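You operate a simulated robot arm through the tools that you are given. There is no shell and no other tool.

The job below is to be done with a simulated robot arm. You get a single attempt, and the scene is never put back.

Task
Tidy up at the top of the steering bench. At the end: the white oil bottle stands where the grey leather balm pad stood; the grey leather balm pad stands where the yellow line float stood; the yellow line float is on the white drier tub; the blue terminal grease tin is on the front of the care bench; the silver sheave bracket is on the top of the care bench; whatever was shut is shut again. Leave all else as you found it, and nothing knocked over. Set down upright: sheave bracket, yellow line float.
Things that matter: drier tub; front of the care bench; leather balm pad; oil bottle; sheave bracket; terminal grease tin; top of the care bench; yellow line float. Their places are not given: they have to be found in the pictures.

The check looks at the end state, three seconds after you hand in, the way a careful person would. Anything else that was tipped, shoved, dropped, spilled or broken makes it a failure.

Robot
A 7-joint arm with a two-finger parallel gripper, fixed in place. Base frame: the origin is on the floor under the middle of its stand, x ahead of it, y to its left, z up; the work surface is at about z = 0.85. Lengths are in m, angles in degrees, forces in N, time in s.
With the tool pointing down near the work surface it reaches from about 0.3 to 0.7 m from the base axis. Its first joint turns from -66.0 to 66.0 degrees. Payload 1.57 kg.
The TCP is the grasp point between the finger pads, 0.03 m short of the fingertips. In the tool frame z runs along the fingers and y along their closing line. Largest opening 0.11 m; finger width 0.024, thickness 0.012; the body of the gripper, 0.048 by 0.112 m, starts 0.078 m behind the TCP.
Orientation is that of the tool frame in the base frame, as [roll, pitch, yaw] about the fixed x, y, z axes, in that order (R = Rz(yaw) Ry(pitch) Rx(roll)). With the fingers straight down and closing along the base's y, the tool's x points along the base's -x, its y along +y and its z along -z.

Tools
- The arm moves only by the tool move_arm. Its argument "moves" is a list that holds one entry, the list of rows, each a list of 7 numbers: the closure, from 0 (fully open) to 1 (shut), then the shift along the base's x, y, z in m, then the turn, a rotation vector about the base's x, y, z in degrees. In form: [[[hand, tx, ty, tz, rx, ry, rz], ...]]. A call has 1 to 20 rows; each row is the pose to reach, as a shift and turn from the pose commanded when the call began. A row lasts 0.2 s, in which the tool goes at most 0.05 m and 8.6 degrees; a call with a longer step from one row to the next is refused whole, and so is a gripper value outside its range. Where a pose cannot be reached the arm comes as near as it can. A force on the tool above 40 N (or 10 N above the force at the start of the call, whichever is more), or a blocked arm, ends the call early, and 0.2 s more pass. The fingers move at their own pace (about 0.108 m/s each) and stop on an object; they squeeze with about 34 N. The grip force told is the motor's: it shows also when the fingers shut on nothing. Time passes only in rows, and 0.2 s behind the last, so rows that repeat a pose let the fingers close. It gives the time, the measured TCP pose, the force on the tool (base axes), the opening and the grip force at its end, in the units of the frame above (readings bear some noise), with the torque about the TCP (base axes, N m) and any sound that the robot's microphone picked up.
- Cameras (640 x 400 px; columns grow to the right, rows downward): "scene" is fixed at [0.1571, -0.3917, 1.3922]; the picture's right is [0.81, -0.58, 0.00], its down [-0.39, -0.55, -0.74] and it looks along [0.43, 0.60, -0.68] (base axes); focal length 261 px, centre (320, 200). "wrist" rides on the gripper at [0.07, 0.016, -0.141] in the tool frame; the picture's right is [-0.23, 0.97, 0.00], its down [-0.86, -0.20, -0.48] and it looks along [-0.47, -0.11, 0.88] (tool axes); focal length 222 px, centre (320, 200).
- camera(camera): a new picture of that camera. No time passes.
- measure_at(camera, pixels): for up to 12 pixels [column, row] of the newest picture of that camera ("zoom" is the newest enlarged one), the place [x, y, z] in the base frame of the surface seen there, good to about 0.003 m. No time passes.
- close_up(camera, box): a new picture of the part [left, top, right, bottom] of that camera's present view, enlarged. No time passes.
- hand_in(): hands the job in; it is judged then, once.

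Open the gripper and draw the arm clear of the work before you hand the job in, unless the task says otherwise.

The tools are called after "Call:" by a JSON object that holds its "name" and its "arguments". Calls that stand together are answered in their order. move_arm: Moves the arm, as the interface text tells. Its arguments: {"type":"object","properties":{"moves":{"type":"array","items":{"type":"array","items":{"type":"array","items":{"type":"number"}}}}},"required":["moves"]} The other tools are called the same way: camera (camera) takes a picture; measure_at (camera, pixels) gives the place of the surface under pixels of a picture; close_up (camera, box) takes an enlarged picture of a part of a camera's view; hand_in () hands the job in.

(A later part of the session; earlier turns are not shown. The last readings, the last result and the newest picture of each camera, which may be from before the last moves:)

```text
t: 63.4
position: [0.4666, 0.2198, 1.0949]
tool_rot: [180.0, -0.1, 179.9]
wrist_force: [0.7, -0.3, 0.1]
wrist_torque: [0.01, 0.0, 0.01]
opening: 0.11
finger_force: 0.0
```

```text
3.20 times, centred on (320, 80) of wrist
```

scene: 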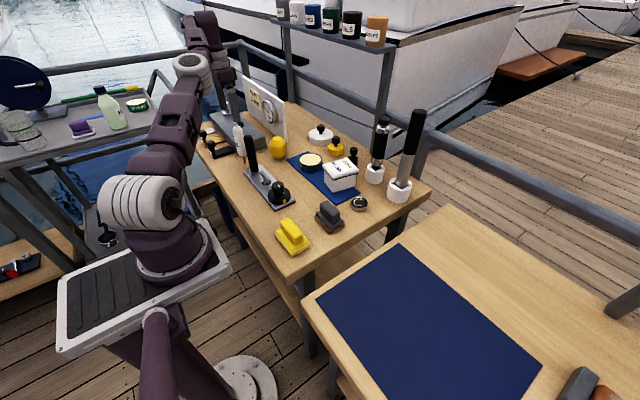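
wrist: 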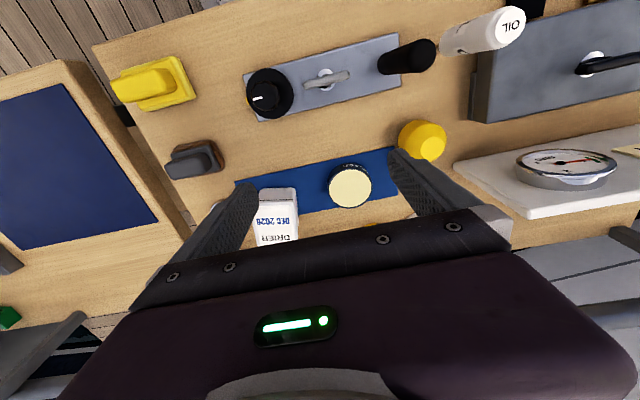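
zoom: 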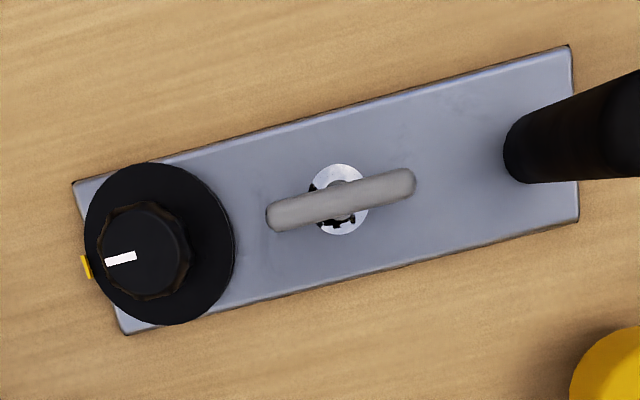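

I measure the plate's corners, wheel, T-piece and post in this enlargement.

Call:
{"name": "measure_at", "arguments": {"camera": "zoom", "pixels": [[82, 188], [130, 325], [572, 212], [563, 55], [340, 130], [350, 270], [330, 205], [145, 250], [400, 182], [275, 215], [515, 165], [215, 240]]}}

Call:
{"name": "close_up", "arguments": {"camera": "wrist", "box": [370, 20, 470, 90]}}

Call:
{"name": "measure_at", "arguments": {"camera": "zoom", "pixels": [[400, 210], [300, 220], [200, 240], [380, 150], [380, 270], [150, 250], [60, 200]]}}

```text
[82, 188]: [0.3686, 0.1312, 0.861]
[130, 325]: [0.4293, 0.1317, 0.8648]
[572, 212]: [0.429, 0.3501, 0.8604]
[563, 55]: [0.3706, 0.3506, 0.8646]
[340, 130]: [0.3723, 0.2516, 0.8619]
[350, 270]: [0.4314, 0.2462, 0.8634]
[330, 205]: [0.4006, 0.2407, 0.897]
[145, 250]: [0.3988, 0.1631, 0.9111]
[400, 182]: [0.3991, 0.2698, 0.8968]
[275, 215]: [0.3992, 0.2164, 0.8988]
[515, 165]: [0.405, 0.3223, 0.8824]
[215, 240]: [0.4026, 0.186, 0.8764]
```

```text
5.71 times, centred on (420, 55) of wrist
```

zoom: 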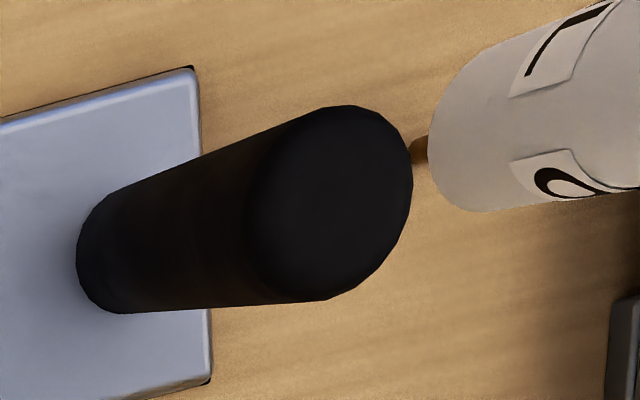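

```text
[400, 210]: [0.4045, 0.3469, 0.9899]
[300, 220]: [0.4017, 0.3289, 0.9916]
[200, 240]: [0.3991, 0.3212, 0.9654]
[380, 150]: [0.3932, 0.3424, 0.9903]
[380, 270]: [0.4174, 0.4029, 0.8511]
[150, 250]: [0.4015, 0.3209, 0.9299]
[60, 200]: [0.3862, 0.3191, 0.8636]
```

The plate is 0.068 × 0.225 m with a T-handle exactly at its centre (0.400, 0.243), a grooved wheel and a post: this fits a "silver sheave bracket" with a lifting handle. I turn the tool 90° and go over the T-handle to try a gentle lift.

Call:
{"name": "move_arm", "arguments": {"moves": [[[0, -0.006, 0.002, 0, 0, 0, 8], [0, -0.012, 0.004, 0, 0, 0, 16], [0, -0.018, 0.006, 0, 0, 0, 24], [0, -0.024, 0.008, 0, 0, 0, 32], [0, -0.03, 0.01, 0, 0, 0, 40], [0, -0.036, 0.012, 0, 0, 0, 48], [0, -0.042, 0.014, 0, 0, 0, 56], [0, -0.048, 0.016, 0, 0, 0, 64], [0, -0.054, 0.018, 0, 0, 0, 72], [0, -0.06, 0.02, 0, 0, 0, 80], [0, -0.0665, 0.0232, -0.01, 0, 0, 88], [0, -0.0665, 0.0232, -0.03, 0, 0, 90], [0, -0.0665, 0.0232, -0.06, 0, 0, 90], [0, -0.0665, 0.0232, -0.09, 0, 0, 90], [0, -0.0665, 0.0232, -0.11, 0, 0, 90]]]}}

Call:
{"name": "camera", "arguments": {"camera": "wrist"}}

Call:
{"name": "close_up", "arguments": {"camera": "scene", "box": [210, 110, 330, 220]}}

```text
t: 66.6
position: [0.4007, 0.2439, 0.9852]
tool_rot: [-180.0, 0.0, -90.1]
wrist_force: [0.4, -0.7, 0.9]
wrist_torque: [0.01, -0.02, 0.01]
opening: 0.1101
finger_force: 0.1
```

```text
taken
```

wrist: 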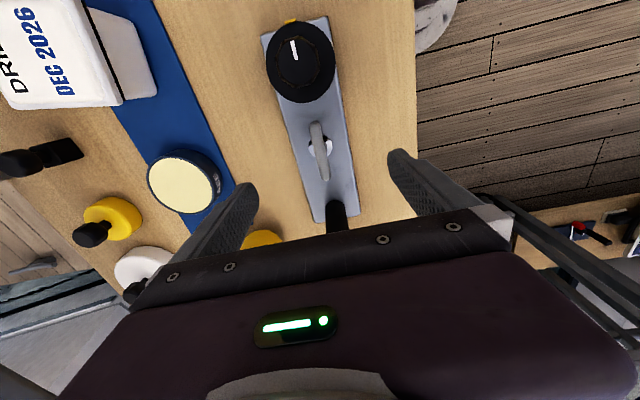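

```text
3.64 times, centred on (270, 165) of scene
```

zoom: 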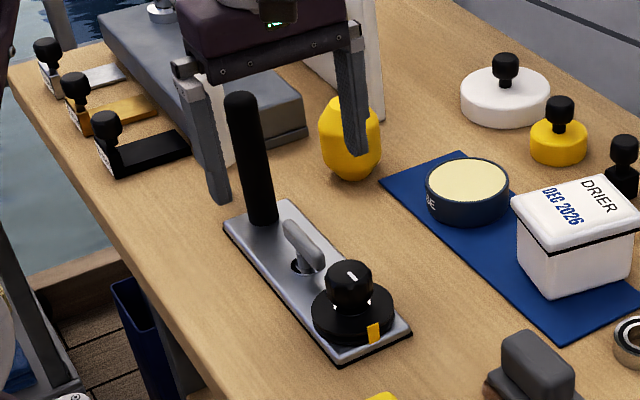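

The hand is centred over the T-handle. I descend to TCP z≈0.902, close on the bar, and check.

Call:
{"name": "move_arm", "arguments": {"moves": [[[0, -0.001, 0, -0.03, 0, 0, 0], [0, -0.001, 0, -0.06, 0, 0, 0], [0, -0.001, 0, -0.075, 0, 0, 0], [0, -0.001, 0, -0.082, 0, 0, 0], [0.5, -0.001, 0, -0.082, 0, 0, 0], [0.8, -0.001, 0, -0.082, 0, 0, 0], [1, -0.001, 0, -0.082, 0, 0, 0], [1, -0.001, 0, -0.082, 0, 0, 0], [1, -0.001, 0, -0.082, 0, 0, 0]]]}}

Call:
{"name": "close_up", "arguments": {"camera": "scene", "box": [225, 130, 305, 215]}}

```text
t: 68.6
position: [0.4, 0.2443, 0.9051]
tool_rot: [-179.9, -0.1, -90.1]
wrist_force: [-0.8, 0.2, 0.1]
wrist_torque: [0.16, 0.01, 0.0]
opening: 0.0152
finger_force: 31.1
```

```text
4.71 times, centred on (265, 172) of scene
```

zoom: 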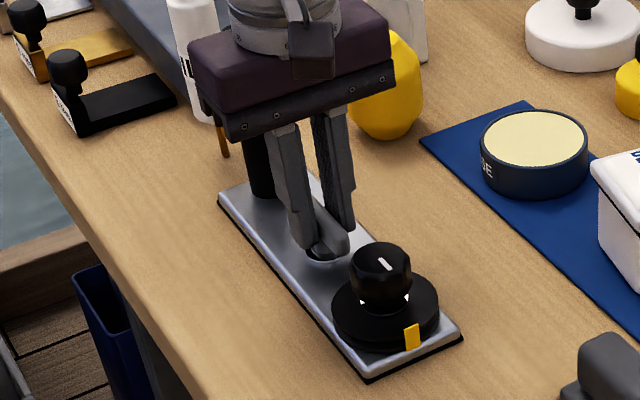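

The bar is held at 0.015 m. I lift very slowly by up to 8 mm and watch the force.

Call:
{"name": "move_arm", "arguments": {"moves": [[[1, 0, 0, 0.001, 0, 0, 0], [1, 0, 0, 0.002, 0, 0, 0], [1, 0, 0, 0.004, 0, 0, 0], [1, 0, 0, 0.006, 0, 0, 0], [1, 0, 0, 0.008, 0, 0, 0]]]}}

Call:
{"name": "close_up", "arguments": {"camera": "scene", "box": [225, 130, 305, 215]}}

```text
t: 69.8
position: [0.3994, 0.2439, 0.9124]
tool_rot: [-180.0, 0.0, -90.0]
wrist_force: [0.2, -0.1, -4.9]
wrist_torque: [0.0, -0.01, -0.01]
opening: 0.0155
finger_force: 30.6
```

```text
4.71 times, centred on (265, 172) of scene
```

zoom: 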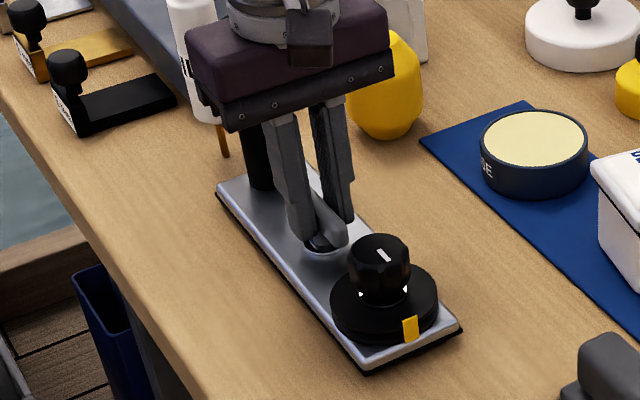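

It lifts freely at about 4.9 N and balanced on its handle. I raise it further and look at what is beneath it.

Call:
{"name": "move_arm", "arguments": {"moves": [[[1, 0, 0, 0.01, 0, 0, 0], [1, 0, 0, 0.025, 0, 0, 0], [1, 0, 0, 0.04, 0, 0, 0], [1, 0, 0, 0.06, 0, 0, 0], [1, 0, 0, 0.08, 0, 0, 0], [1, 0, 0, 0.1, 0, 0, 0], [1, 0, 0, 0.12, 0, 0, 0], [1, 0, 0, 0.12, 0, 0, 0]]]}}

Call:
{"name": "camera", "arguments": {"camera": "scene"}}

Call:
{"name": "close_up", "arguments": {"camera": "scene", "box": [210, 80, 330, 220]}}

```text
t: 71.6
position: [0.3994, 0.2445, 1.0324]
tool_rot: [-180.0, 0.0, -90.0]
wrist_force: [0.0, 0.4, -4.4]
wrist_torque: [0.01, 0.01, 0.03]
opening: 0.0155
finger_force: 31.4
```

```text
taken
```

scene: 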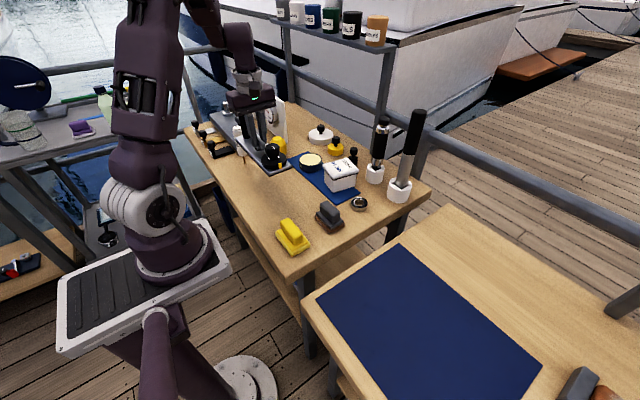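

```text
2.86 times, centred on (270, 150) of scene
```

zoom: 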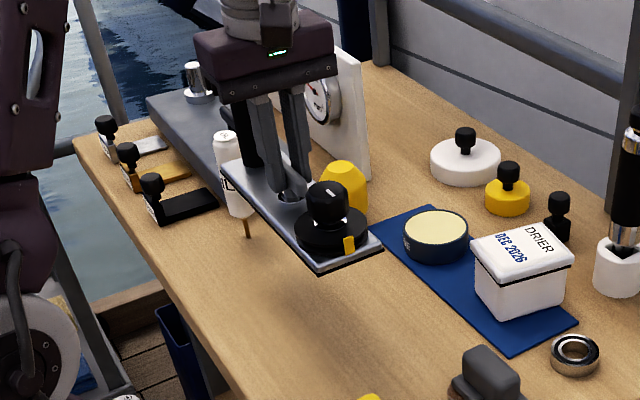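

Under it is plain wood, so this plate is a free object with a lifting handle: the silver sheave bracket. I carry it at z≈1.08 to the right over the care bench, slowly.

Call:
{"name": "move_arm", "arguments": {"moves": [[[1, 0, 0, 0.02, 0, 0, 0], [1, 0, -0.01, 0.045, 0, 0, 0], [1, 0, -0.035, 0.045, 0, 0, 0], [1, 0, -0.065, 0.045, 0, 0, 0], [1, 0, -0.095, 0.045, 0, 0, 0], [1, 0, -0.125, 0.045, 0, 0, 0], [1, 0, -0.155, 0.045, 0, 0, 0], [1, 0, -0.185, 0.045, 0, 0, 0], [1, 0, -0.215, 0.045, 0, 0, 0], [1, 0, -0.245, 0.045, 0, 0, 0], [1, 0, -0.275, 0.045, 0, 0, 0], [1, 0, -0.305, 0.045, 0, 0, 0], [1, 0, -0.335, 0.045, 0, 0, 0], [1, 0, -0.365, 0.045, 0, 0, 0], [1, 0, -0.395, 0.045, 0, 0, 0], [1, 0, -0.425, 0.045, 0, 0, 0], [1, 0, -0.455, 0.045, 0, 0, 0], [1, 0, -0.485, 0.045, 0, 0, 0], [1, 0, -0.51, 0.045, 0, 0, 0], [1, 0, -0.525, 0.045, 0, 0, 0]]]}}

Call:
{"name": "camera", "arguments": {"camera": "scene"}}

```text
t: 75.8
position: [0.4011, -0.281, 1.0774]
tool_rot: [179.9, 0.0, -89.9]
wrist_force: [0.7, -0.3, -3.8]
wrist_torque: [0.05, -0.01, -0.02]
opening: 0.0153
finger_force: 31.4
```

```text
taken
```

scene: 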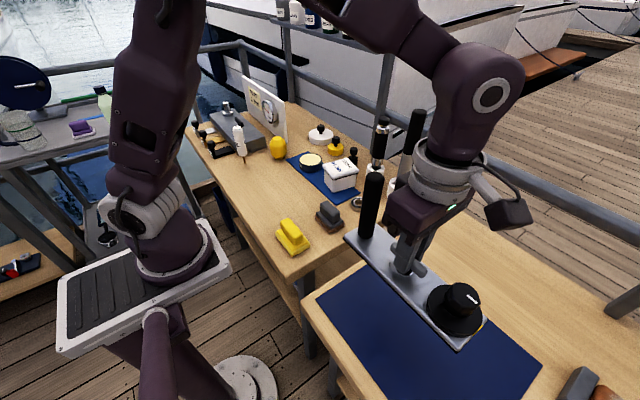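

The bracket hangs level above the mat. I move out to x≈0.615 while lowering to z≈0.96 to see whether the bare wood beyond the mat is reachable.

Call:
{"name": "move_arm", "arguments": {"moves": [[[1, 0.03, 0, -0.015, 0, 0, 0], [1, 0.06, 0, -0.03, 0, 0, 0], [1, 0.09, 0, -0.045, 0, 0, 0], [1, 0.12, 0, -0.06, 0, 0, 0], [1, 0.15, 0, -0.075, 0, 0, 0], [1, 0.18, 0, -0.09, 0, 0, 0], [1, 0.2, 0, -0.105, 0, 0, 0], [1, 0.215, 0, -0.117, 0, 0, 0], [1, 0.215, 0, -0.117, 0, 0, 0]]]}}

Call:
{"name": "camera", "arguments": {"camera": "scene"}}

Call:
{"name": "camera", "arguments": {"camera": "wrist"}}

```text
t: 77.8
position: [0.6141, -0.2794, 0.959]
tool_rot: [179.9, 0.1, -90.0]
wrist_force: [-0.5, 0.3, -4.3]
wrist_torque: [0.02, 0.0, 0.01]
opening: 0.015
finger_force: 31.3
```

```text
taken
```

scene: 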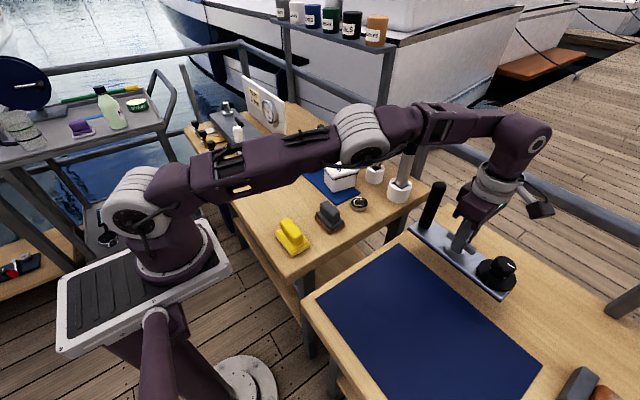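

```text
taken
```

wrist: 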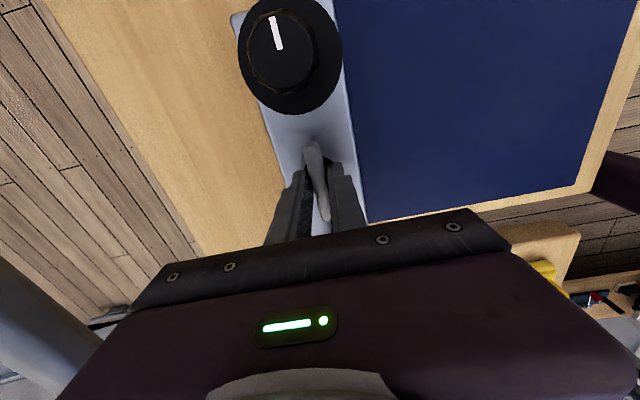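

Reached with margin; the plate's inner edge lies just past the mat. I move 1.5 cm further out and lower to about 5 mm above the wood.

Call:
{"name": "move_arm", "arguments": {"moves": [[[1, 0.008, 0, -0.01, 0, 0, 0], [1, 0.016, 0, -0.02, 0, 0, 0], [1, 0.016, 0, -0.035, 0, 0, 0], [1, 0.016, 0, -0.05, 0, 0, 0], [1, 0.016, 0, -0.058, 0, 0, 0], [1, 0.016, 0, -0.058, 0, 0, 0]]]}}

Call:
{"name": "close_up", "arguments": {"camera": "scene", "box": [400, 180, 540, 310]}}

```text
t: 79.2
position: [0.6312, -0.2798, 0.9015]
tool_rot: [180.0, 0.0, -90.0]
wrist_force: [0.4, 0.5, -5.4]
wrist_torque: [0.03, 0.04, 0.0]
opening: 0.0154
finger_force: 30.9
out of reach, approached as far as the arm can: row 2
```

```text
3.08 times, centred on (470, 245) of scene
```

zoom: 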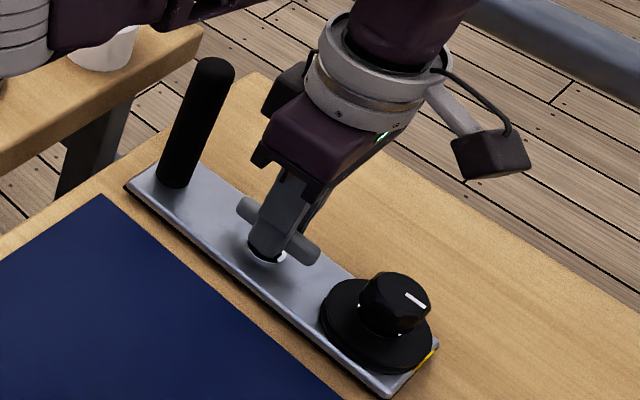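

It hovers just above the wood, clear of the mat. I lower in small steps watching the force.

Call:
{"name": "move_arm", "arguments": {"moves": [[[1, 0, 0, -0.002, 0, 0, 0], [1, 0, 0, -0.004, 0, 0, 0], [1, 0, 0, -0.0055, 0, 0, 0], [1, 0, 0, -0.0055, 0, 0, 0]]]}}

```text
t: 80.2
position: [0.63, -0.2815, 0.8967]
tool_rot: [180.0, 0.1, -90.0]
wrist_force: [-0.3, -0.3, -4.6]
wrist_torque: [0.0, -0.01, 0.0]
opening: 0.0153
finger_force: 31.2
```

Call:
{"name": "move_arm", "arguments": {"moves": [[[1, 0, 0, -0.0008, 0, 0, 0], [1, 0, 0, -0.0016, 0, 0, 0], [1, 0, 0, -0.0024, 0, 0, 0], [1, 0, 0, -0.0024, 0, 0, 0]]]}}

```text
t: 81.2
position: [0.6305, -0.2811, 0.895]
tool_rot: [-179.8, 0.0, -90.0]
wrist_force: [2.7, -2.1, 12.9]
wrist_torque: [0.06, -0.06, 0.04]
opening: 0.0153
finger_force: 31.3
```

Contact is made (about 13 N up). I ease slightly, open the fingers and rise straight up.

Call:
{"name": "move_arm", "arguments": {"moves": [[[1, 0, 0, 0.0006, 0, 0, 0], [0.9, 0, 0, 0.0006, 0, 0, 0], [0.7, 0, 0, 0.0006, 0, 0, 0], [0.5, 0, 0, 0.0006, 0, 0, 0], [0.5, 0, 0, 0.0006, 0, 0, 0], [0.5, 0, 0, 0.02, 0, 0, 0], [0.5, 0, 0, 0.05, 0, 0, 0], [0.3, 0, 0, 0.09, 0, 0, 0], [0, -0.02, 0, 0.13, 0, 0, 0], [0, -0.05, 0, 0.16, 0, 0, 0], [0, -0.09, 0, 0.18, 0, 0, 0]]]}}

Call:
{"name": "camera", "arguments": {"camera": "scene"}}

Call:
{"name": "close_up", "arguments": {"camera": "scene", "box": [400, 180, 540, 310]}}

```text
t: 83.6
position: [0.5405, -0.2835, 1.0755]
tool_rot: [180.0, 0.1, -90.1]
wrist_force: [0.4, -0.3, -0.5]
wrist_torque: [-0.01, -0.01, 0.0]
opening: 0.11
finger_force: 0.0
out of reach, approached as far as the arm can: row 7, 8
```

```text
taken
```

scene: 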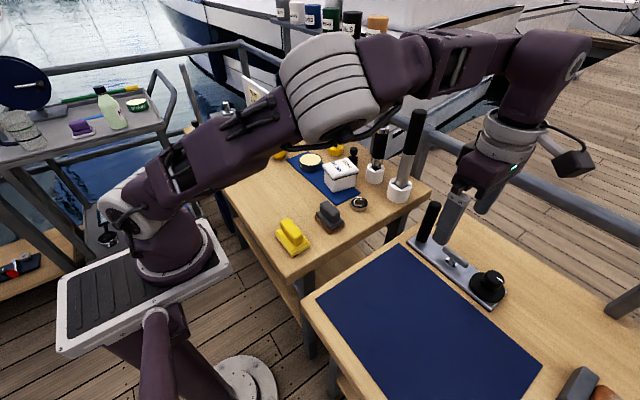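

```text
3.08 times, centred on (470, 245) of scene
```

zoom: 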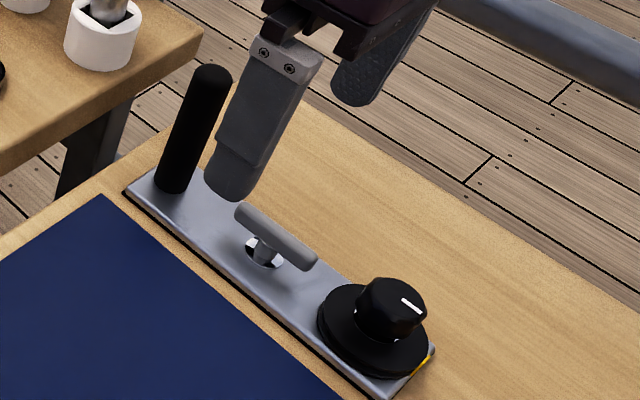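

The silver bracket stands upright on the bare wood of the care bench. Next is the float: I carry the open hand back left at z≈1.08 and stop near the float to measure it from above.

Call:
{"name": "move_arm", "arguments": {"moves": [[[0, -0.03, 0.03, 0.01, 0, 0, 0], [0, -0.06, 0.07, 0.01, 0, 0, 0], [0, -0.09, 0.11, 0.01, 0, 0, 0], [0, -0.09, 0.155, 0.01, 0, 0, 0], [0, -0.09, 0.2, 0.01, 0, 0, 0], [0, -0.09, 0.245, 0.01, 0, 0, 0], [0, -0.09, 0.29, 0.01, 0, 0, 0], [0, -0.09, 0.335, 0.01, 0, 0, 0], [0, -0.09, 0.38, 0.01, 0, 0, 0], [0, -0.09, 0.425, 0.01, 0, 0, 0], [0, -0.08, 0.47, 0.01, 0, 0, 0], [0, -0.06, 0.51, 0, 0, 0, 0], [0, -0.04, 0.55, -0.02, 0, 0, 0], [0, -0.03, 0.59, -0.04, 0, 0, 0], [0, -0.0285, 0.62, -0.04, 0, 0, 0]]]}}

Call:
{"name": "camera", "arguments": {"camera": "wrist"}}

Call:
{"name": "camera", "arguments": {"camera": "scene"}}

```text
t: 86.8
position: [0.5133, 0.3407, 1.0347]
tool_rot: [-180.0, -0.1, -90.0]
wrist_force: [0.5, 0.7, 0.5]
wrist_torque: [0.0, -0.02, -0.01]
opening: 0.11
finger_force: 0.0
```

```text
taken
```

wrist: 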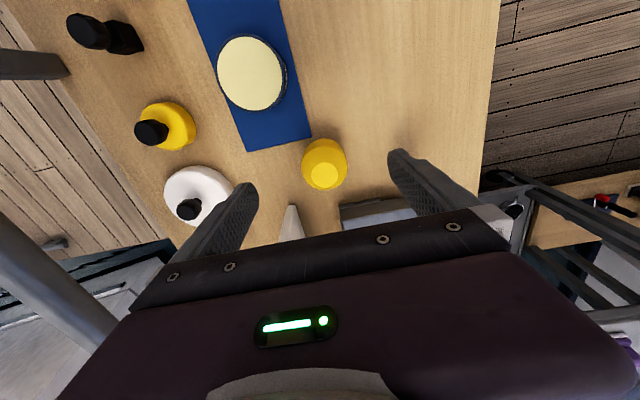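

```text
taken
```

scene: 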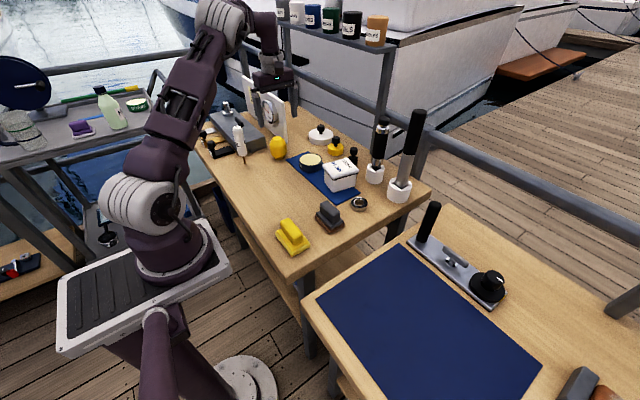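

I measure the float's rim and top in an enlarged wrist view, and re-check the float and bottle from the scene camera.

Call:
{"name": "close_up", "arguments": {"camera": "wrist", "box": [290, 120, 360, 200]}}

Call:
{"name": "measure_at", "arguments": {"camera": "zoom", "pixels": [[340, 250], [290, 250], [390, 250], [340, 210], [340, 295], [215, 220], [430, 210], [310, 130], [330, 170], [240, 160], [400, 160]]}}

Call:
{"name": "close_up", "arguments": {"camera": "scene", "box": [225, 115, 300, 175]}}

```text
5.00 times, centred on (325, 160) of wrist
```

zoom: 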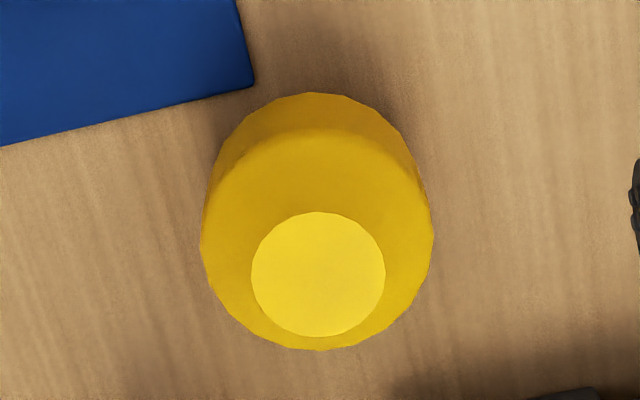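

```text
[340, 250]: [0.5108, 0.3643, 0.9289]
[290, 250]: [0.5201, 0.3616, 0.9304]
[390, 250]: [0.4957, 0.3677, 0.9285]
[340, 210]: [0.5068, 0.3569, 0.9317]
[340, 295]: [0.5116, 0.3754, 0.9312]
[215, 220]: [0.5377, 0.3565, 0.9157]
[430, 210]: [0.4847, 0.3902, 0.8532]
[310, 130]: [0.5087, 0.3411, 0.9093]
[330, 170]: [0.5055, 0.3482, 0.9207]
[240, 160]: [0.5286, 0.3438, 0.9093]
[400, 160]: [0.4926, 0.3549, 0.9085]
```

```text
6.67 times, centred on (262, 145) of scene
```

zoom: 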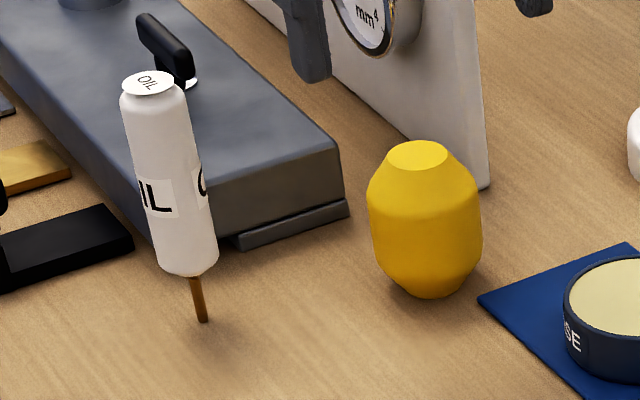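

The float's axis is at about (0.515, 0.369), top z≈0.931. I centre over it and descend to TCP z≈0.892, then close.

Call:
{"name": "move_arm", "arguments": {"moves": [[[0, 0.0015, 0.0285, 0, 0, 0, 0], [0, 0.0015, 0.0285, -0.04, 0, 0, 0], [0, 0.0015, 0.0285, -0.08, 0, 0, 0], [0, 0.0015, 0.0285, -0.115, 0, 0, 0], [0, 0.0015, 0.0285, -0.14, 0, 0, 0], [0, 0.0015, 0.0285, -0.143, 0, 0, 0], [0, 0.0015, 0.0285, -0.143, 0, 0, 0], [0.4, 0.0015, 0.0285, -0.143, 0, 0, 0], [0.4, 0.0015, 0.0285, -0.143, 0, 0, 0]]]}}

Call:
{"name": "close_up", "arguments": {"camera": "scene", "box": [225, 100, 335, 185]}}

Call:
{"name": "camera", "arguments": {"camera": "wrist"}}

```text
t: 88.8
position: [0.5145, 0.3682, 0.8918]
tool_rot: [-179.9, 0.1, -90.0]
wrist_force: [0.6, -0.3, -0.5]
wrist_torque: [0.01, -0.02, -0.01]
opening: 0.066
finger_force: 0.1
```

```text
4.71 times, centred on (280, 142) of scene
```

zoom: 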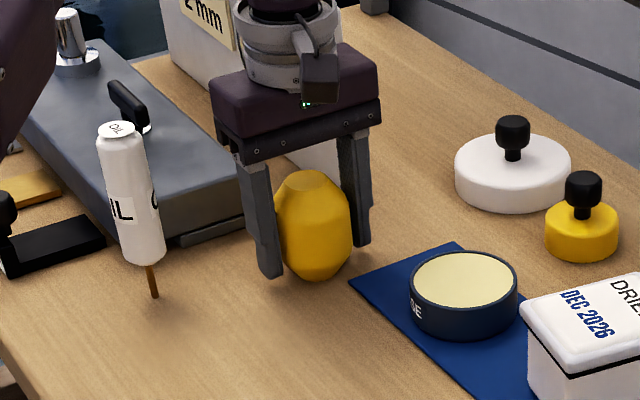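

```text
taken
```

wrist: 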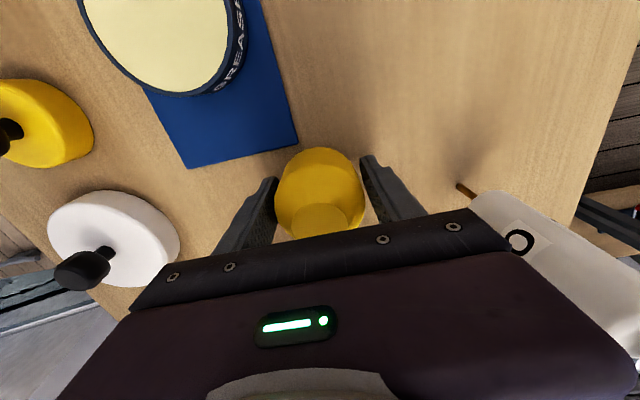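

The fingers straddle the float, opening 0.066 and not yet touching. I close fully and lift a little.

Call:
{"name": "move_arm", "arguments": {"moves": [[[0.6, 0, 0, 0, 0, 0, 0], [1, 0, 0, 0, 0, 0, 0], [1, 0, 0, 0, 0, 0, 0], [1, 0, 0, 0.01, 0, 0, 0], [1, 0, 0, 0.03, 0, 0, 0], [1, 0, 0, 0.06, 0, 0, 0], [1, 0, 0, 0.09, 0, 0, 0], [1, 0, 0, 0.12, 0, 0, 0], [1, 0, 0, 0.12, 0, 0, 0]]]}}

Call:
{"name": "close_up", "arguments": {"camera": "scene", "box": [225, 80, 335, 185]}}

```text
t: 90.8
position: [0.5131, 0.3667, 1.0126]
tool_rot: [180.0, 0.0, -90.0]
wrist_force: [0.0, -0.9, -0.5]
wrist_torque: [0.0, 0.0, 0.05]
opening: 0.0542
finger_force: 34.3
```

```text
3.81 times, centred on (280, 132) of scene
```

zoom: 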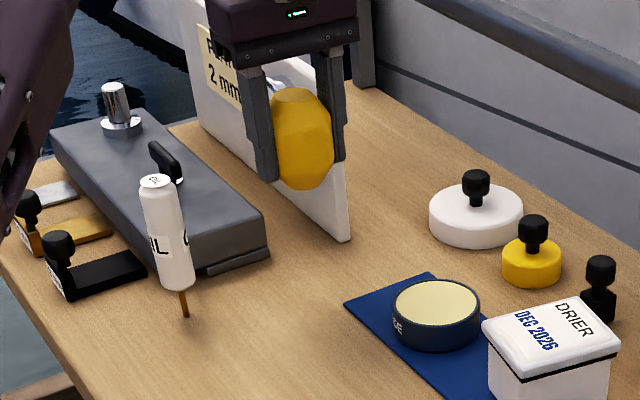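

The float is held upright (opening 0.054). I carry it over the tub at (0.591, 0.111), staying at z≈1.02.

Call:
{"name": "move_arm", "arguments": {"moves": [[[1, 0.008, -0.03, 0.01, 0, 0, 0], [1, 0.017, -0.06, 0.015, 0, 0, 0], [1, 0.027, -0.09, 0.015, 0, 0, 0], [1, 0.037, -0.125, 0.015, 0, 0, 0], [1, 0.047, -0.16, 0.015, 0, 0, 0], [1, 0.057, -0.195, 0.015, 0, 0, 0], [1, 0.067, -0.23, 0.015, 0, 0, 0], [1, 0.077, -0.258, 0.015, 0, 0, 0], [1, 0.077, -0.258, 0.01, 0, 0, 0], [1, 0.077, -0.258, 0.0, 0, 0, 0], [1, 0.077, -0.258, -0.02, 0, 0, 0], [1, 0.077, -0.258, -0.03, 0, 0, 0], [1, 0.077, -0.258, -0.03, 0, 0, 0]]]}}

Call:
{"name": "close_up", "arguments": {"camera": "scene", "box": [300, 110, 400, 200]}}

Call:
{"name": "camera", "arguments": {"camera": "wrist"}}

```text
t: 93.6
position: [0.5897, 0.1084, 0.9818]
tool_rot: [180.0, 0.0, -90.0]
wrist_force: [0.7, 0.5, -0.4]
wrist_torque: [-0.03, 0.0, -0.02]
opening: 0.0543
finger_force: 34.1
```

```text
4.44 times, centred on (350, 155) of scene
```

zoom: 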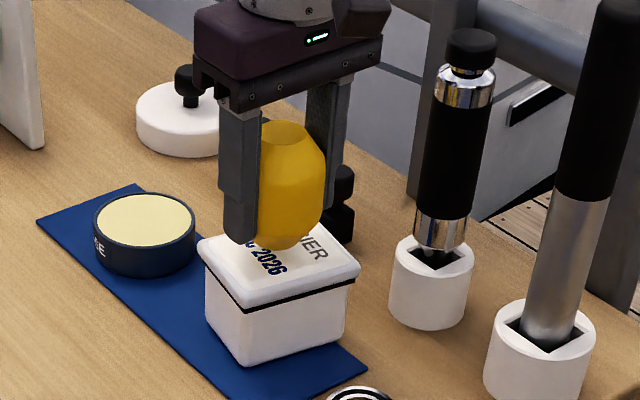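

```text
taken
```

wrist: 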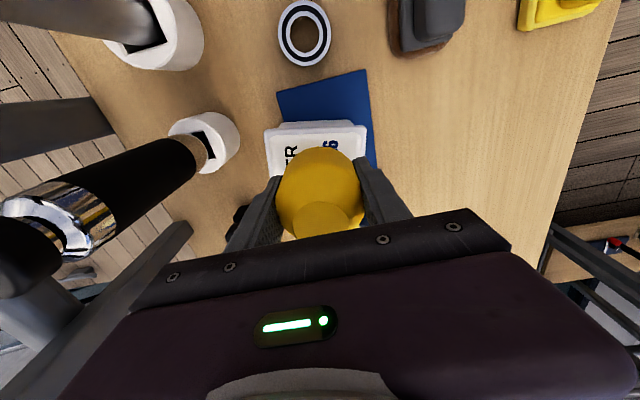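

The float is centred about 1 cm above the lid. I lower it in small steps until contact.

Call:
{"name": "move_arm", "arguments": {"moves": [[[1, 0.001, 0.0015, -0.004, 0, 0, 0], [1, 0.001, 0.0015, -0.007, 0, 0, 0], [1, 0.001, 0.0015, -0.0085, 0, 0, 0], [1, 0.001, 0.0015, -0.0085, 0, 0, 0]]]}}

```text
t: 94.6
position: [0.5925, 0.1106, 0.9717]
tool_rot: [-179.9, 0.0, -90.0]
wrist_force: [0.3, 0.4, -0.9]
wrist_torque: [0.0, -0.01, -0.01]
opening: 0.0541
finger_force: 33.7
```

Call:
{"name": "move_arm", "arguments": {"moves": [[[1, 0, 0, -0.0007, 0, 0, 0], [1, 0, 0, -0.0014, 0, 0, 0], [1, 0, 0, -0.0014, 0, 0, 0]]]}}

Call:
{"name": "close_up", "arguments": {"camera": "scene", "box": [310, 120, 380, 200]}}

```text
t: 95.4
position: [0.5915, 0.1097, 0.9703]
tool_rot: [179.9, 0.1, -90.0]
wrist_force: [-2.4, -0.2, 7.5]
wrist_torque: [-0.01, 0.16, -0.02]
opening: 0.0538
finger_force: 34.2
```

```text
5.00 times, centred on (345, 160) of scene
```

zoom: 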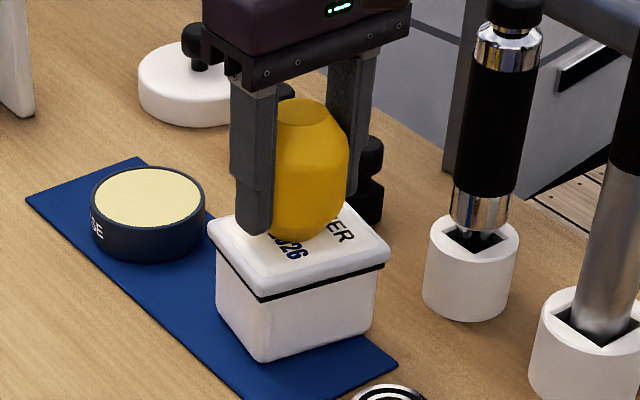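

Contact is about 7.5 N. I release gently, opening only partly, and rise straight up.

Call:
{"name": "move_arm", "arguments": {"moves": [[[1, 0, 0, 0.0003, 0, 0, 0], [0.5, 0, 0, 0.0003, 0, 0, 0], [0.4, 0, 0, 0.0003, 0, 0, 0], [0.3, 0, 0, 0.0003, 0, 0, 0], [0.25, 0, 0, 0.0003, 0, 0, 0], [0.25, 0, 0, 0.02, 0, 0, 0], [0.25, 0, 0, 0.05, 0, 0, 0], [0.25, 0, 0, 0.085, 0, 0, 0], [0.25, 0, 0, 0.12, 0, 0, 0], [0, -0.03, 0, 0.13, 0, 0, 0]]]}}

Call:
{"name": "close_up", "arguments": {"camera": "scene", "box": [310, 120, 380, 200]}}

```text
t: 97.6
position: [0.5611, 0.1116, 1.1]
tool_rot: [179.9, -0.1, -90.0]
wrist_force: [-0.1, -1.0, -0.2]
wrist_torque: [0.04, -0.05, 0.03]
opening: 0.1102
finger_force: 0.2
```

```text
5.00 times, centred on (345, 160) of scene
```

zoom: 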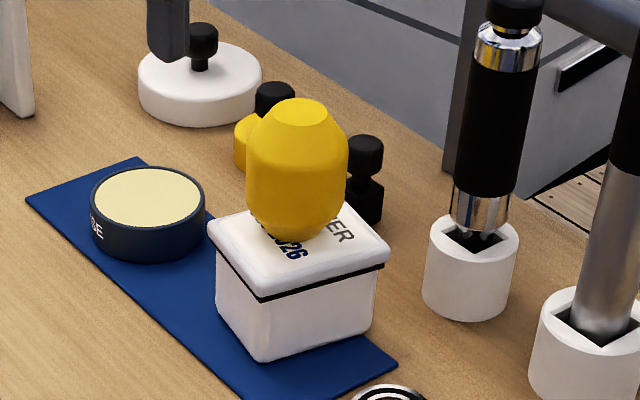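

The float stands upright on the tub. Next is the grey pad: I move over it to measure its handle and base.

Call:
{"name": "move_arm", "arguments": {"moves": [[[0, -0.03, -0.015, 0, 0, 0, 0], [0, -0.06, -0.03, -0.01, 0, 0, 0], [0, -0.09, -0.045, -0.02, 0, 0, 0], [0, -0.095, -0.045, -0.03, 0, 0, 0]]]}}

Call:
{"name": "camera", "arguments": {"camera": "wrist"}}

Call:
{"name": "close_up", "arguments": {"camera": "wrist", "box": [260, 30, 380, 130]}}

```text
t: 98.6
position: [0.4659, 0.0673, 1.0709]
tool_rot: [180.0, 0.0, -90.0]
wrist_force: [-0.3, -0.2, 0.0]
wrist_torque: [0.05, -0.05, -0.01]
opening: 0.11
finger_force: 0.0
```

```text
taken
```

wrist: 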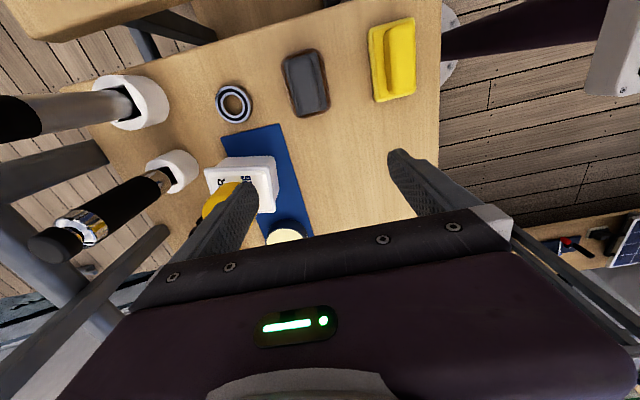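

```text
4.00 times, centred on (320, 80) of wrist
```

zoom: 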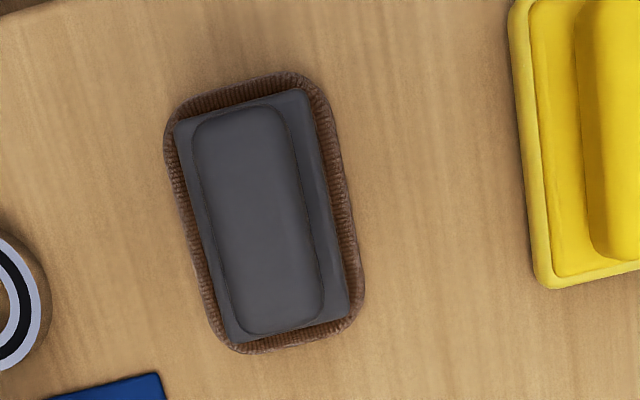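

Call:
{"name": "measure_at", "arguments": {"camera": "zoom", "pixels": [[255, 220], [205, 140], [285, 120], [310, 310], [235, 325], [215, 230], [305, 210], [175, 110], [315, 85], [360, 310], [235, 345], [265, 190]]}}

```text
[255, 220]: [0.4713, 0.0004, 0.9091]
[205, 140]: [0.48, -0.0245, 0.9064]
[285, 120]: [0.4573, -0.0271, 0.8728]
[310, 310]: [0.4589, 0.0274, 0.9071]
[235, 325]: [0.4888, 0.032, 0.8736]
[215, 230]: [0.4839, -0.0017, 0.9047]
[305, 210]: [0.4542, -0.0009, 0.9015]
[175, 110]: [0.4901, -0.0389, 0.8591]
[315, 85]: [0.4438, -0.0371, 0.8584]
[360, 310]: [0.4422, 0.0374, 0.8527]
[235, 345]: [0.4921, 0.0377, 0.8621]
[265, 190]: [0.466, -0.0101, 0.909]
```

The pad's base is about 0.050 × 0.077 m centred at (0.467, 0.000), handle 0.03 m wide, top z≈0.909. I check where the blue mat's near end lies relative to the float's old place.

Call:
{"name": "close_up", "arguments": {"camera": "scene", "box": [255, 130, 335, 190]}}

Call:
{"name": "measure_at", "arguments": {"camera": "zoom", "pixels": [[275, 215], [370, 175], [330, 195], [290, 210], [255, 240], [200, 170], [150, 180], [240, 130]]}}

```text
6.67 times, centred on (295, 160) of scene
```

zoom: 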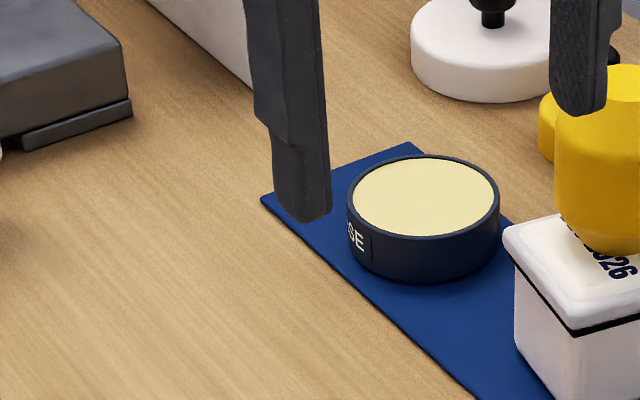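

```text
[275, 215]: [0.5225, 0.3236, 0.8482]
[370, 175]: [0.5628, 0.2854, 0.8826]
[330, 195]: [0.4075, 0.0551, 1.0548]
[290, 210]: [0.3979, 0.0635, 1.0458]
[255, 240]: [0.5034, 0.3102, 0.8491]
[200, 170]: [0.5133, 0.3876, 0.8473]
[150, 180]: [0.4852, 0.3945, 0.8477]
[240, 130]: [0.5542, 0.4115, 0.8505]
```

The mat's corner is at about (0.52, 0.33), so I will set the pad down at about (0.513, 0.376) to stay just off it. Now I go down on the pad's handle, TCP z≈0.910, and grip.

Call:
{"name": "move_arm", "arguments": {"moves": [[[0, 0.002, -0.035, 0, 0, 0, 0], [0, 0.0025, -0.067, 0, 0, 0, 0], [0, 0.0025, -0.067, -0.04, 0, 0, 0], [0, 0.0025, -0.067, -0.08, 0, 0, 0], [0, 0.0025, -0.067, -0.12, 0, 0, 0], [0, 0.0025, -0.067, -0.15, 0, 0, 0], [0, 0.0025, -0.067, -0.16, 0, 0, 0], [0, 0.0025, -0.067, -0.16, 0, 0, 0], [0.5, 0.0025, -0.067, -0.16, 0, 0, 0], [0.5, 0.0025, -0.067, -0.16, 0, 0, 0]]]}}

Call:
{"name": "close_up", "arguments": {"camera": "scene", "box": [280, 160, 380, 250]}}

```text
t: 100.8
position: [0.4695, 0.0, 0.9113]
tool_rot: [179.9, 0.1, -90.0]
wrist_force: [1.0, 0.7, -0.2]
wrist_torque: [-0.02, 0.02, 0.01]
opening: 0.0551
finger_force: 0.1
```

```text
4.44 times, centred on (330, 205) of scene
```

zoom: 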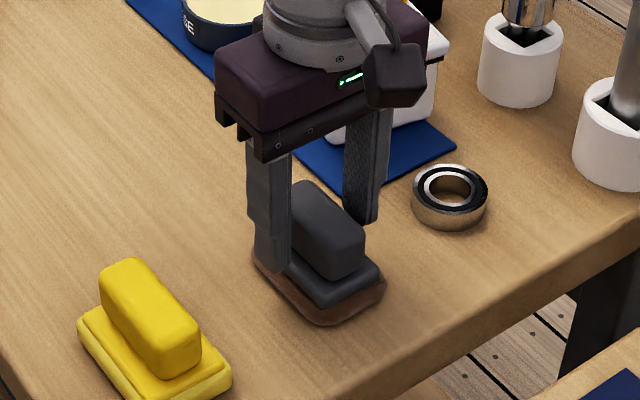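

The fingers straddle the handle well. I close and lift straight up.

Call:
{"name": "move_arm", "arguments": {"moves": [[[0.7, 0, 0, 0, 0, 0, 0], [1, 0, 0, 0, 0, 0, 0], [1, 0, 0, 0, 0, 0, 0], [1, 0, 0, 0.01, 0, 0, 0], [1, 0, 0, 0.03, 0, 0, 0], [1, 0, 0, 0.06, 0, 0, 0], [1, 0, 0, 0.1, 0, 0, 0], [1, 0, 0, 0.13, 0, 0, 0], [1, 0, 0, 0.13, 0, 0, 0]]]}}

Call:
{"name": "close_up", "arguments": {"camera": "scene", "box": [280, 130, 380, 250]}}

```text
t: 102.8
position: [0.4679, -0.0009, 1.042]
tool_rot: [-180.0, 0.1, -90.0]
wrist_force: [-0.7, -0.3, -1.0]
wrist_torque: [0.02, 0.02, -0.02]
opening: 0.0289
finger_force: 34.3
```

```text
3.33 times, centred on (330, 190) of scene
```

zoom: 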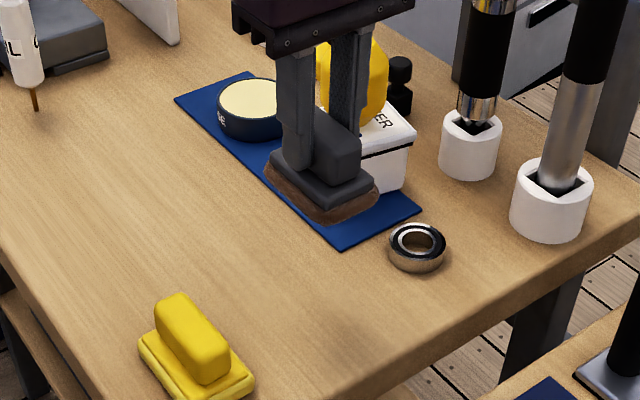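

The pad is held level. I carry it around the float to the float's old place and hover about 1.5 cm above the bench.

Call:
{"name": "move_arm", "arguments": {"moves": [[[1, -0.015, 0.035, 0, 0, 0, 0], [1, -0.02, 0.07, 0, 0, 0, 0], [1, -0.02, 0.105, 0, 0, 0, 0], [1, -0.02, 0.14, 0, 0, 0, 0], [1, -0.02, 0.175, 0, 0, 0, 0], [1, -0.015, 0.21, 0, 0, 0, 0], [1, -0.005, 0.245, 0, 0, 0, 0], [1, 0.01, 0.28, 0, 0, 0, 0], [1, 0.025, 0.315, 0, 0, 0, 0], [1, 0.038, 0.35, 0, 0, 0, 0], [1, 0.044, 0.376, 0, 0, 0, 0], [1, 0.044, 0.376, -0.03, 0, 0, 0], [1, 0.044, 0.376, -0.065, 0, 0, 0], [1, 0.044, 0.376, -0.095, 0, 0, 0], [1, 0.044, 0.376, -0.115, 0, 0, 0], [1, 0.044, 0.376, -0.115, 0, 0, 0]]]}}

Call:
{"name": "close_up", "arguments": {"camera": "scene", "box": [225, 100, 335, 190]}}

Call:
{"name": "camera", "arguments": {"camera": "wrist"}}

```text
t: 106.2
position: [0.5135, 0.3735, 0.9254]
tool_rot: [179.9, 0.1, -90.0]
wrist_force: [-0.6, -0.3, -0.5]
wrist_torque: [0.01, -0.01, -0.01]
opening: 0.0293
finger_force: 33.7
```

```text
4.44 times, centred on (280, 145) of scene
```

zoom: 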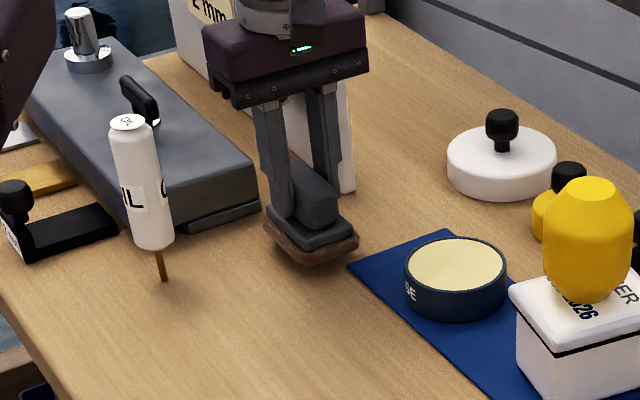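

```text
taken
```

wrist: 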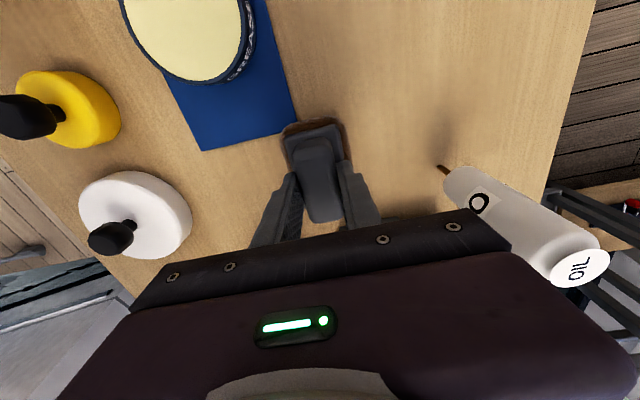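

I check the clearance between the pad and the mat's corner by measuring near (290,125) in the wrist picture.

Call:
{"name": "close_up", "arguments": {"camera": "wrist", "box": [270, 100, 330, 150]}}

Call:
{"name": "measure_at", "arguments": {"camera": "zoom", "pixels": [[150, 195], [120, 215], [100, 150], [180, 220], [200, 190], [170, 160], [230, 180], [60, 250], [240, 250]]}}

```text
8.00 times, centred on (300, 125) of wrist
```

zoom: 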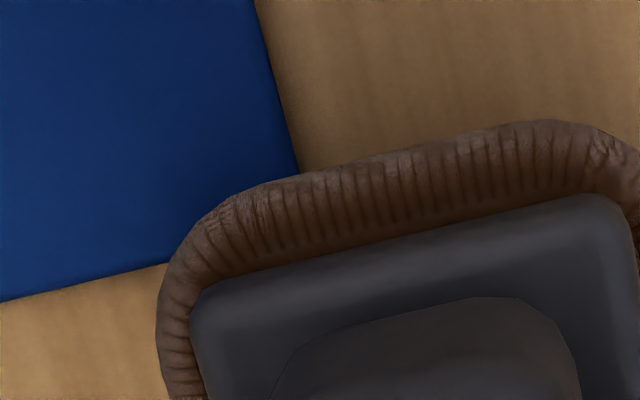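

```text
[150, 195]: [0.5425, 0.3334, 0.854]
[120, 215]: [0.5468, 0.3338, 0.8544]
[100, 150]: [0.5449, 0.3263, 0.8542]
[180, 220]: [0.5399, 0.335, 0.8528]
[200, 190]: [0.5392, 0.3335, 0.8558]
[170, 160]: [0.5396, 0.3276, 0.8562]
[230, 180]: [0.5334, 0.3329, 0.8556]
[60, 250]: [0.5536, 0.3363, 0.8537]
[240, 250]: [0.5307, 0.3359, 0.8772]
```

The mat (4 mm thick) reaches y≈0.340, so the pad's end would overlap its corner. Turning the pad by 90° makes it fit exactly at the float's spot; I raise it, turn back to standard yaw and re-centre at (0.514, 0.371).

Call:
{"name": "move_arm", "arguments": {"moves": [[[1, 0, 0, 0.02, 0, 0, 0], [1, 0, 0, 0.04, 0, 0, -6], [1, 0, -0.001, 0.04, 0, 0, -14], [1, 0, -0.001, 0.04, 0, 0, -22], [1, 0, -0.002, 0.04, 0, 0, -30], [1, 0, -0.002, 0.04, 0, 0, -38], [1, 0, -0.003, 0.04, 0, 0, -46], [1, 0, -0.003, 0.04, 0, 0, -54], [1, 0.001, -0.004, 0.04, 0, 0, -62], [1, 0.001, -0.004, 0.04, 0, 0, -70], [1, 0.001, -0.004, 0.04, 0, 0, -78], [1, 0.001, -0.004, 0.04, 0, 0, -86], [1, 0.001, -0.004, 0.04, 0, 0, -90], [1, 0.001, -0.004, 0.02, 0, 0, -90], [1, 0.001, -0.004, 0.0, 0, 0, -90], [1, 0.001, -0.004, 0.0, 0, 0, -90]]]}}

Call:
{"name": "camera", "arguments": {"camera": "wrist"}}

Call:
{"name": "close_up", "arguments": {"camera": "scene", "box": [225, 100, 335, 190]}}

```text
t: 109.6
position: [0.5137, 0.372, 0.9263]
tool_rot: [180.0, 0.0, 179.9]
wrist_force: [0.0, -0.1, -0.3]
wrist_torque: [0.01, -0.05, 0.02]
opening: 0.0286
finger_force: 33.8
```

```text
taken
```

wrist: 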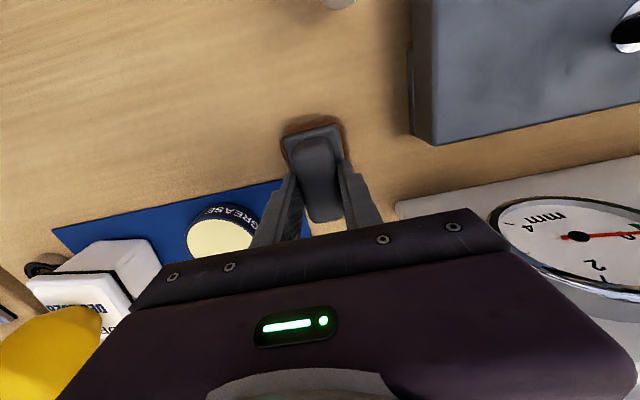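

```text
4.44 times, centred on (280, 145) of scene
```

zoom: 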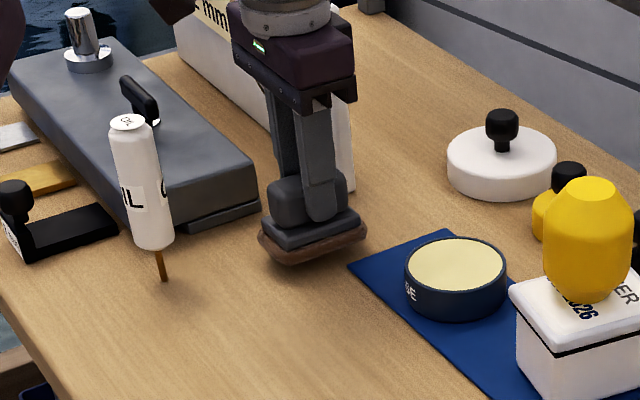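

The pad now clears the mat by about 6 mm. I lower in small steps to contact.

Call:
{"name": "move_arm", "arguments": {"moves": [[[1, 0, 0, -0.005, 0, 0, 0], [1, 0, 0, -0.01, 0, 0, 0], [1, 0, 0, -0.0135, 0, 0, 0], [1, 0, 0, -0.0135, 0, 0, 0]]]}}

```text
t: 110.6
position: [0.5143, 0.3708, 0.9126]
tool_rot: [179.9, 0.0, 180.0]
wrist_force: [0.3, -0.1, -0.7]
wrist_torque: [0.05, 0.03, -0.01]
opening: 0.029
finger_force: 34.4
```

Call:
{"name": "move_arm", "arguments": {"moves": [[[1, 0, 0, -0.0008, 0, 0, 0], [1, 0, 0, -0.0016, 0, 0, 0], [1, 0, 0, -0.0022, 0, 0, 0], [1, 0, 0, -0.0022, 0, 0, 0]]]}}

```text
t: 111.6
position: [0.5135, 0.3713, 0.9118]
tool_rot: [-179.9, 0.1, -180.0]
wrist_force: [0.6, -0.6, 4.3]
wrist_torque: [-0.01, 0.01, 0.0]
opening: 0.0292
finger_force: 33.7
```

Contact at about 4 N. I open partly and rise.

Call:
{"name": "move_arm", "arguments": {"moves": [[[0.8, 0, 0, 0, 0, 0, 0], [0.6, 0, 0, 0, 0, 0, 0], [0.4, 0, 0, 0, 0, 0, 0], [0.35, 0, 0, 0, 0, 0, 0], [0.35, 0, 0, 0.02, 0, 0, 0], [0.35, 0, 0, 0.05, 0, 0, 0], [0.35, -0.01, 0, 0.09, 0, 0, 0], [0.2, -0.03, 0, 0.12, 0, 0, 0], [0, -0.06, 0, 0.14, 0, 0, 0]]]}}

Call:
{"name": "camera", "arguments": {"camera": "wrist"}}

Call:
{"name": "close_up", "arguments": {"camera": "scene", "box": [225, 100, 335, 190]}}

```text
t: 113.6
position: [0.4514, 0.3706, 1.0502]
tool_rot: [-180.0, 0.0, -179.9]
wrist_force: [0.1, -0.2, 0.2]
wrist_torque: [0.01, -0.03, 0.0]
opening: 0.1097
finger_force: 0.1
```

```text
taken
```

wrist: 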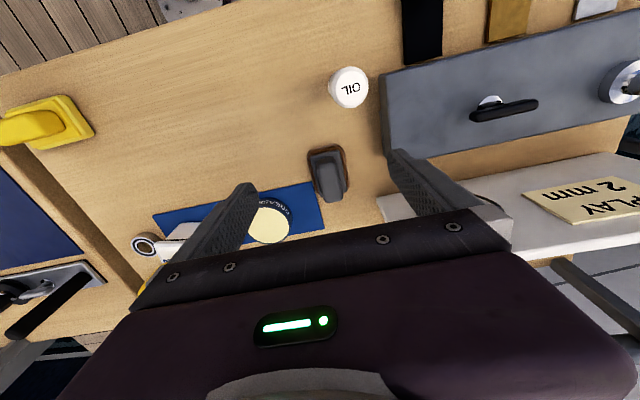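

```text
4.44 times, centred on (280, 145) of scene
```

zoom: 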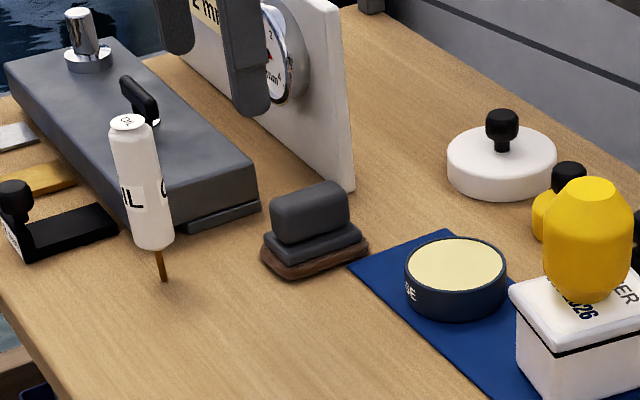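

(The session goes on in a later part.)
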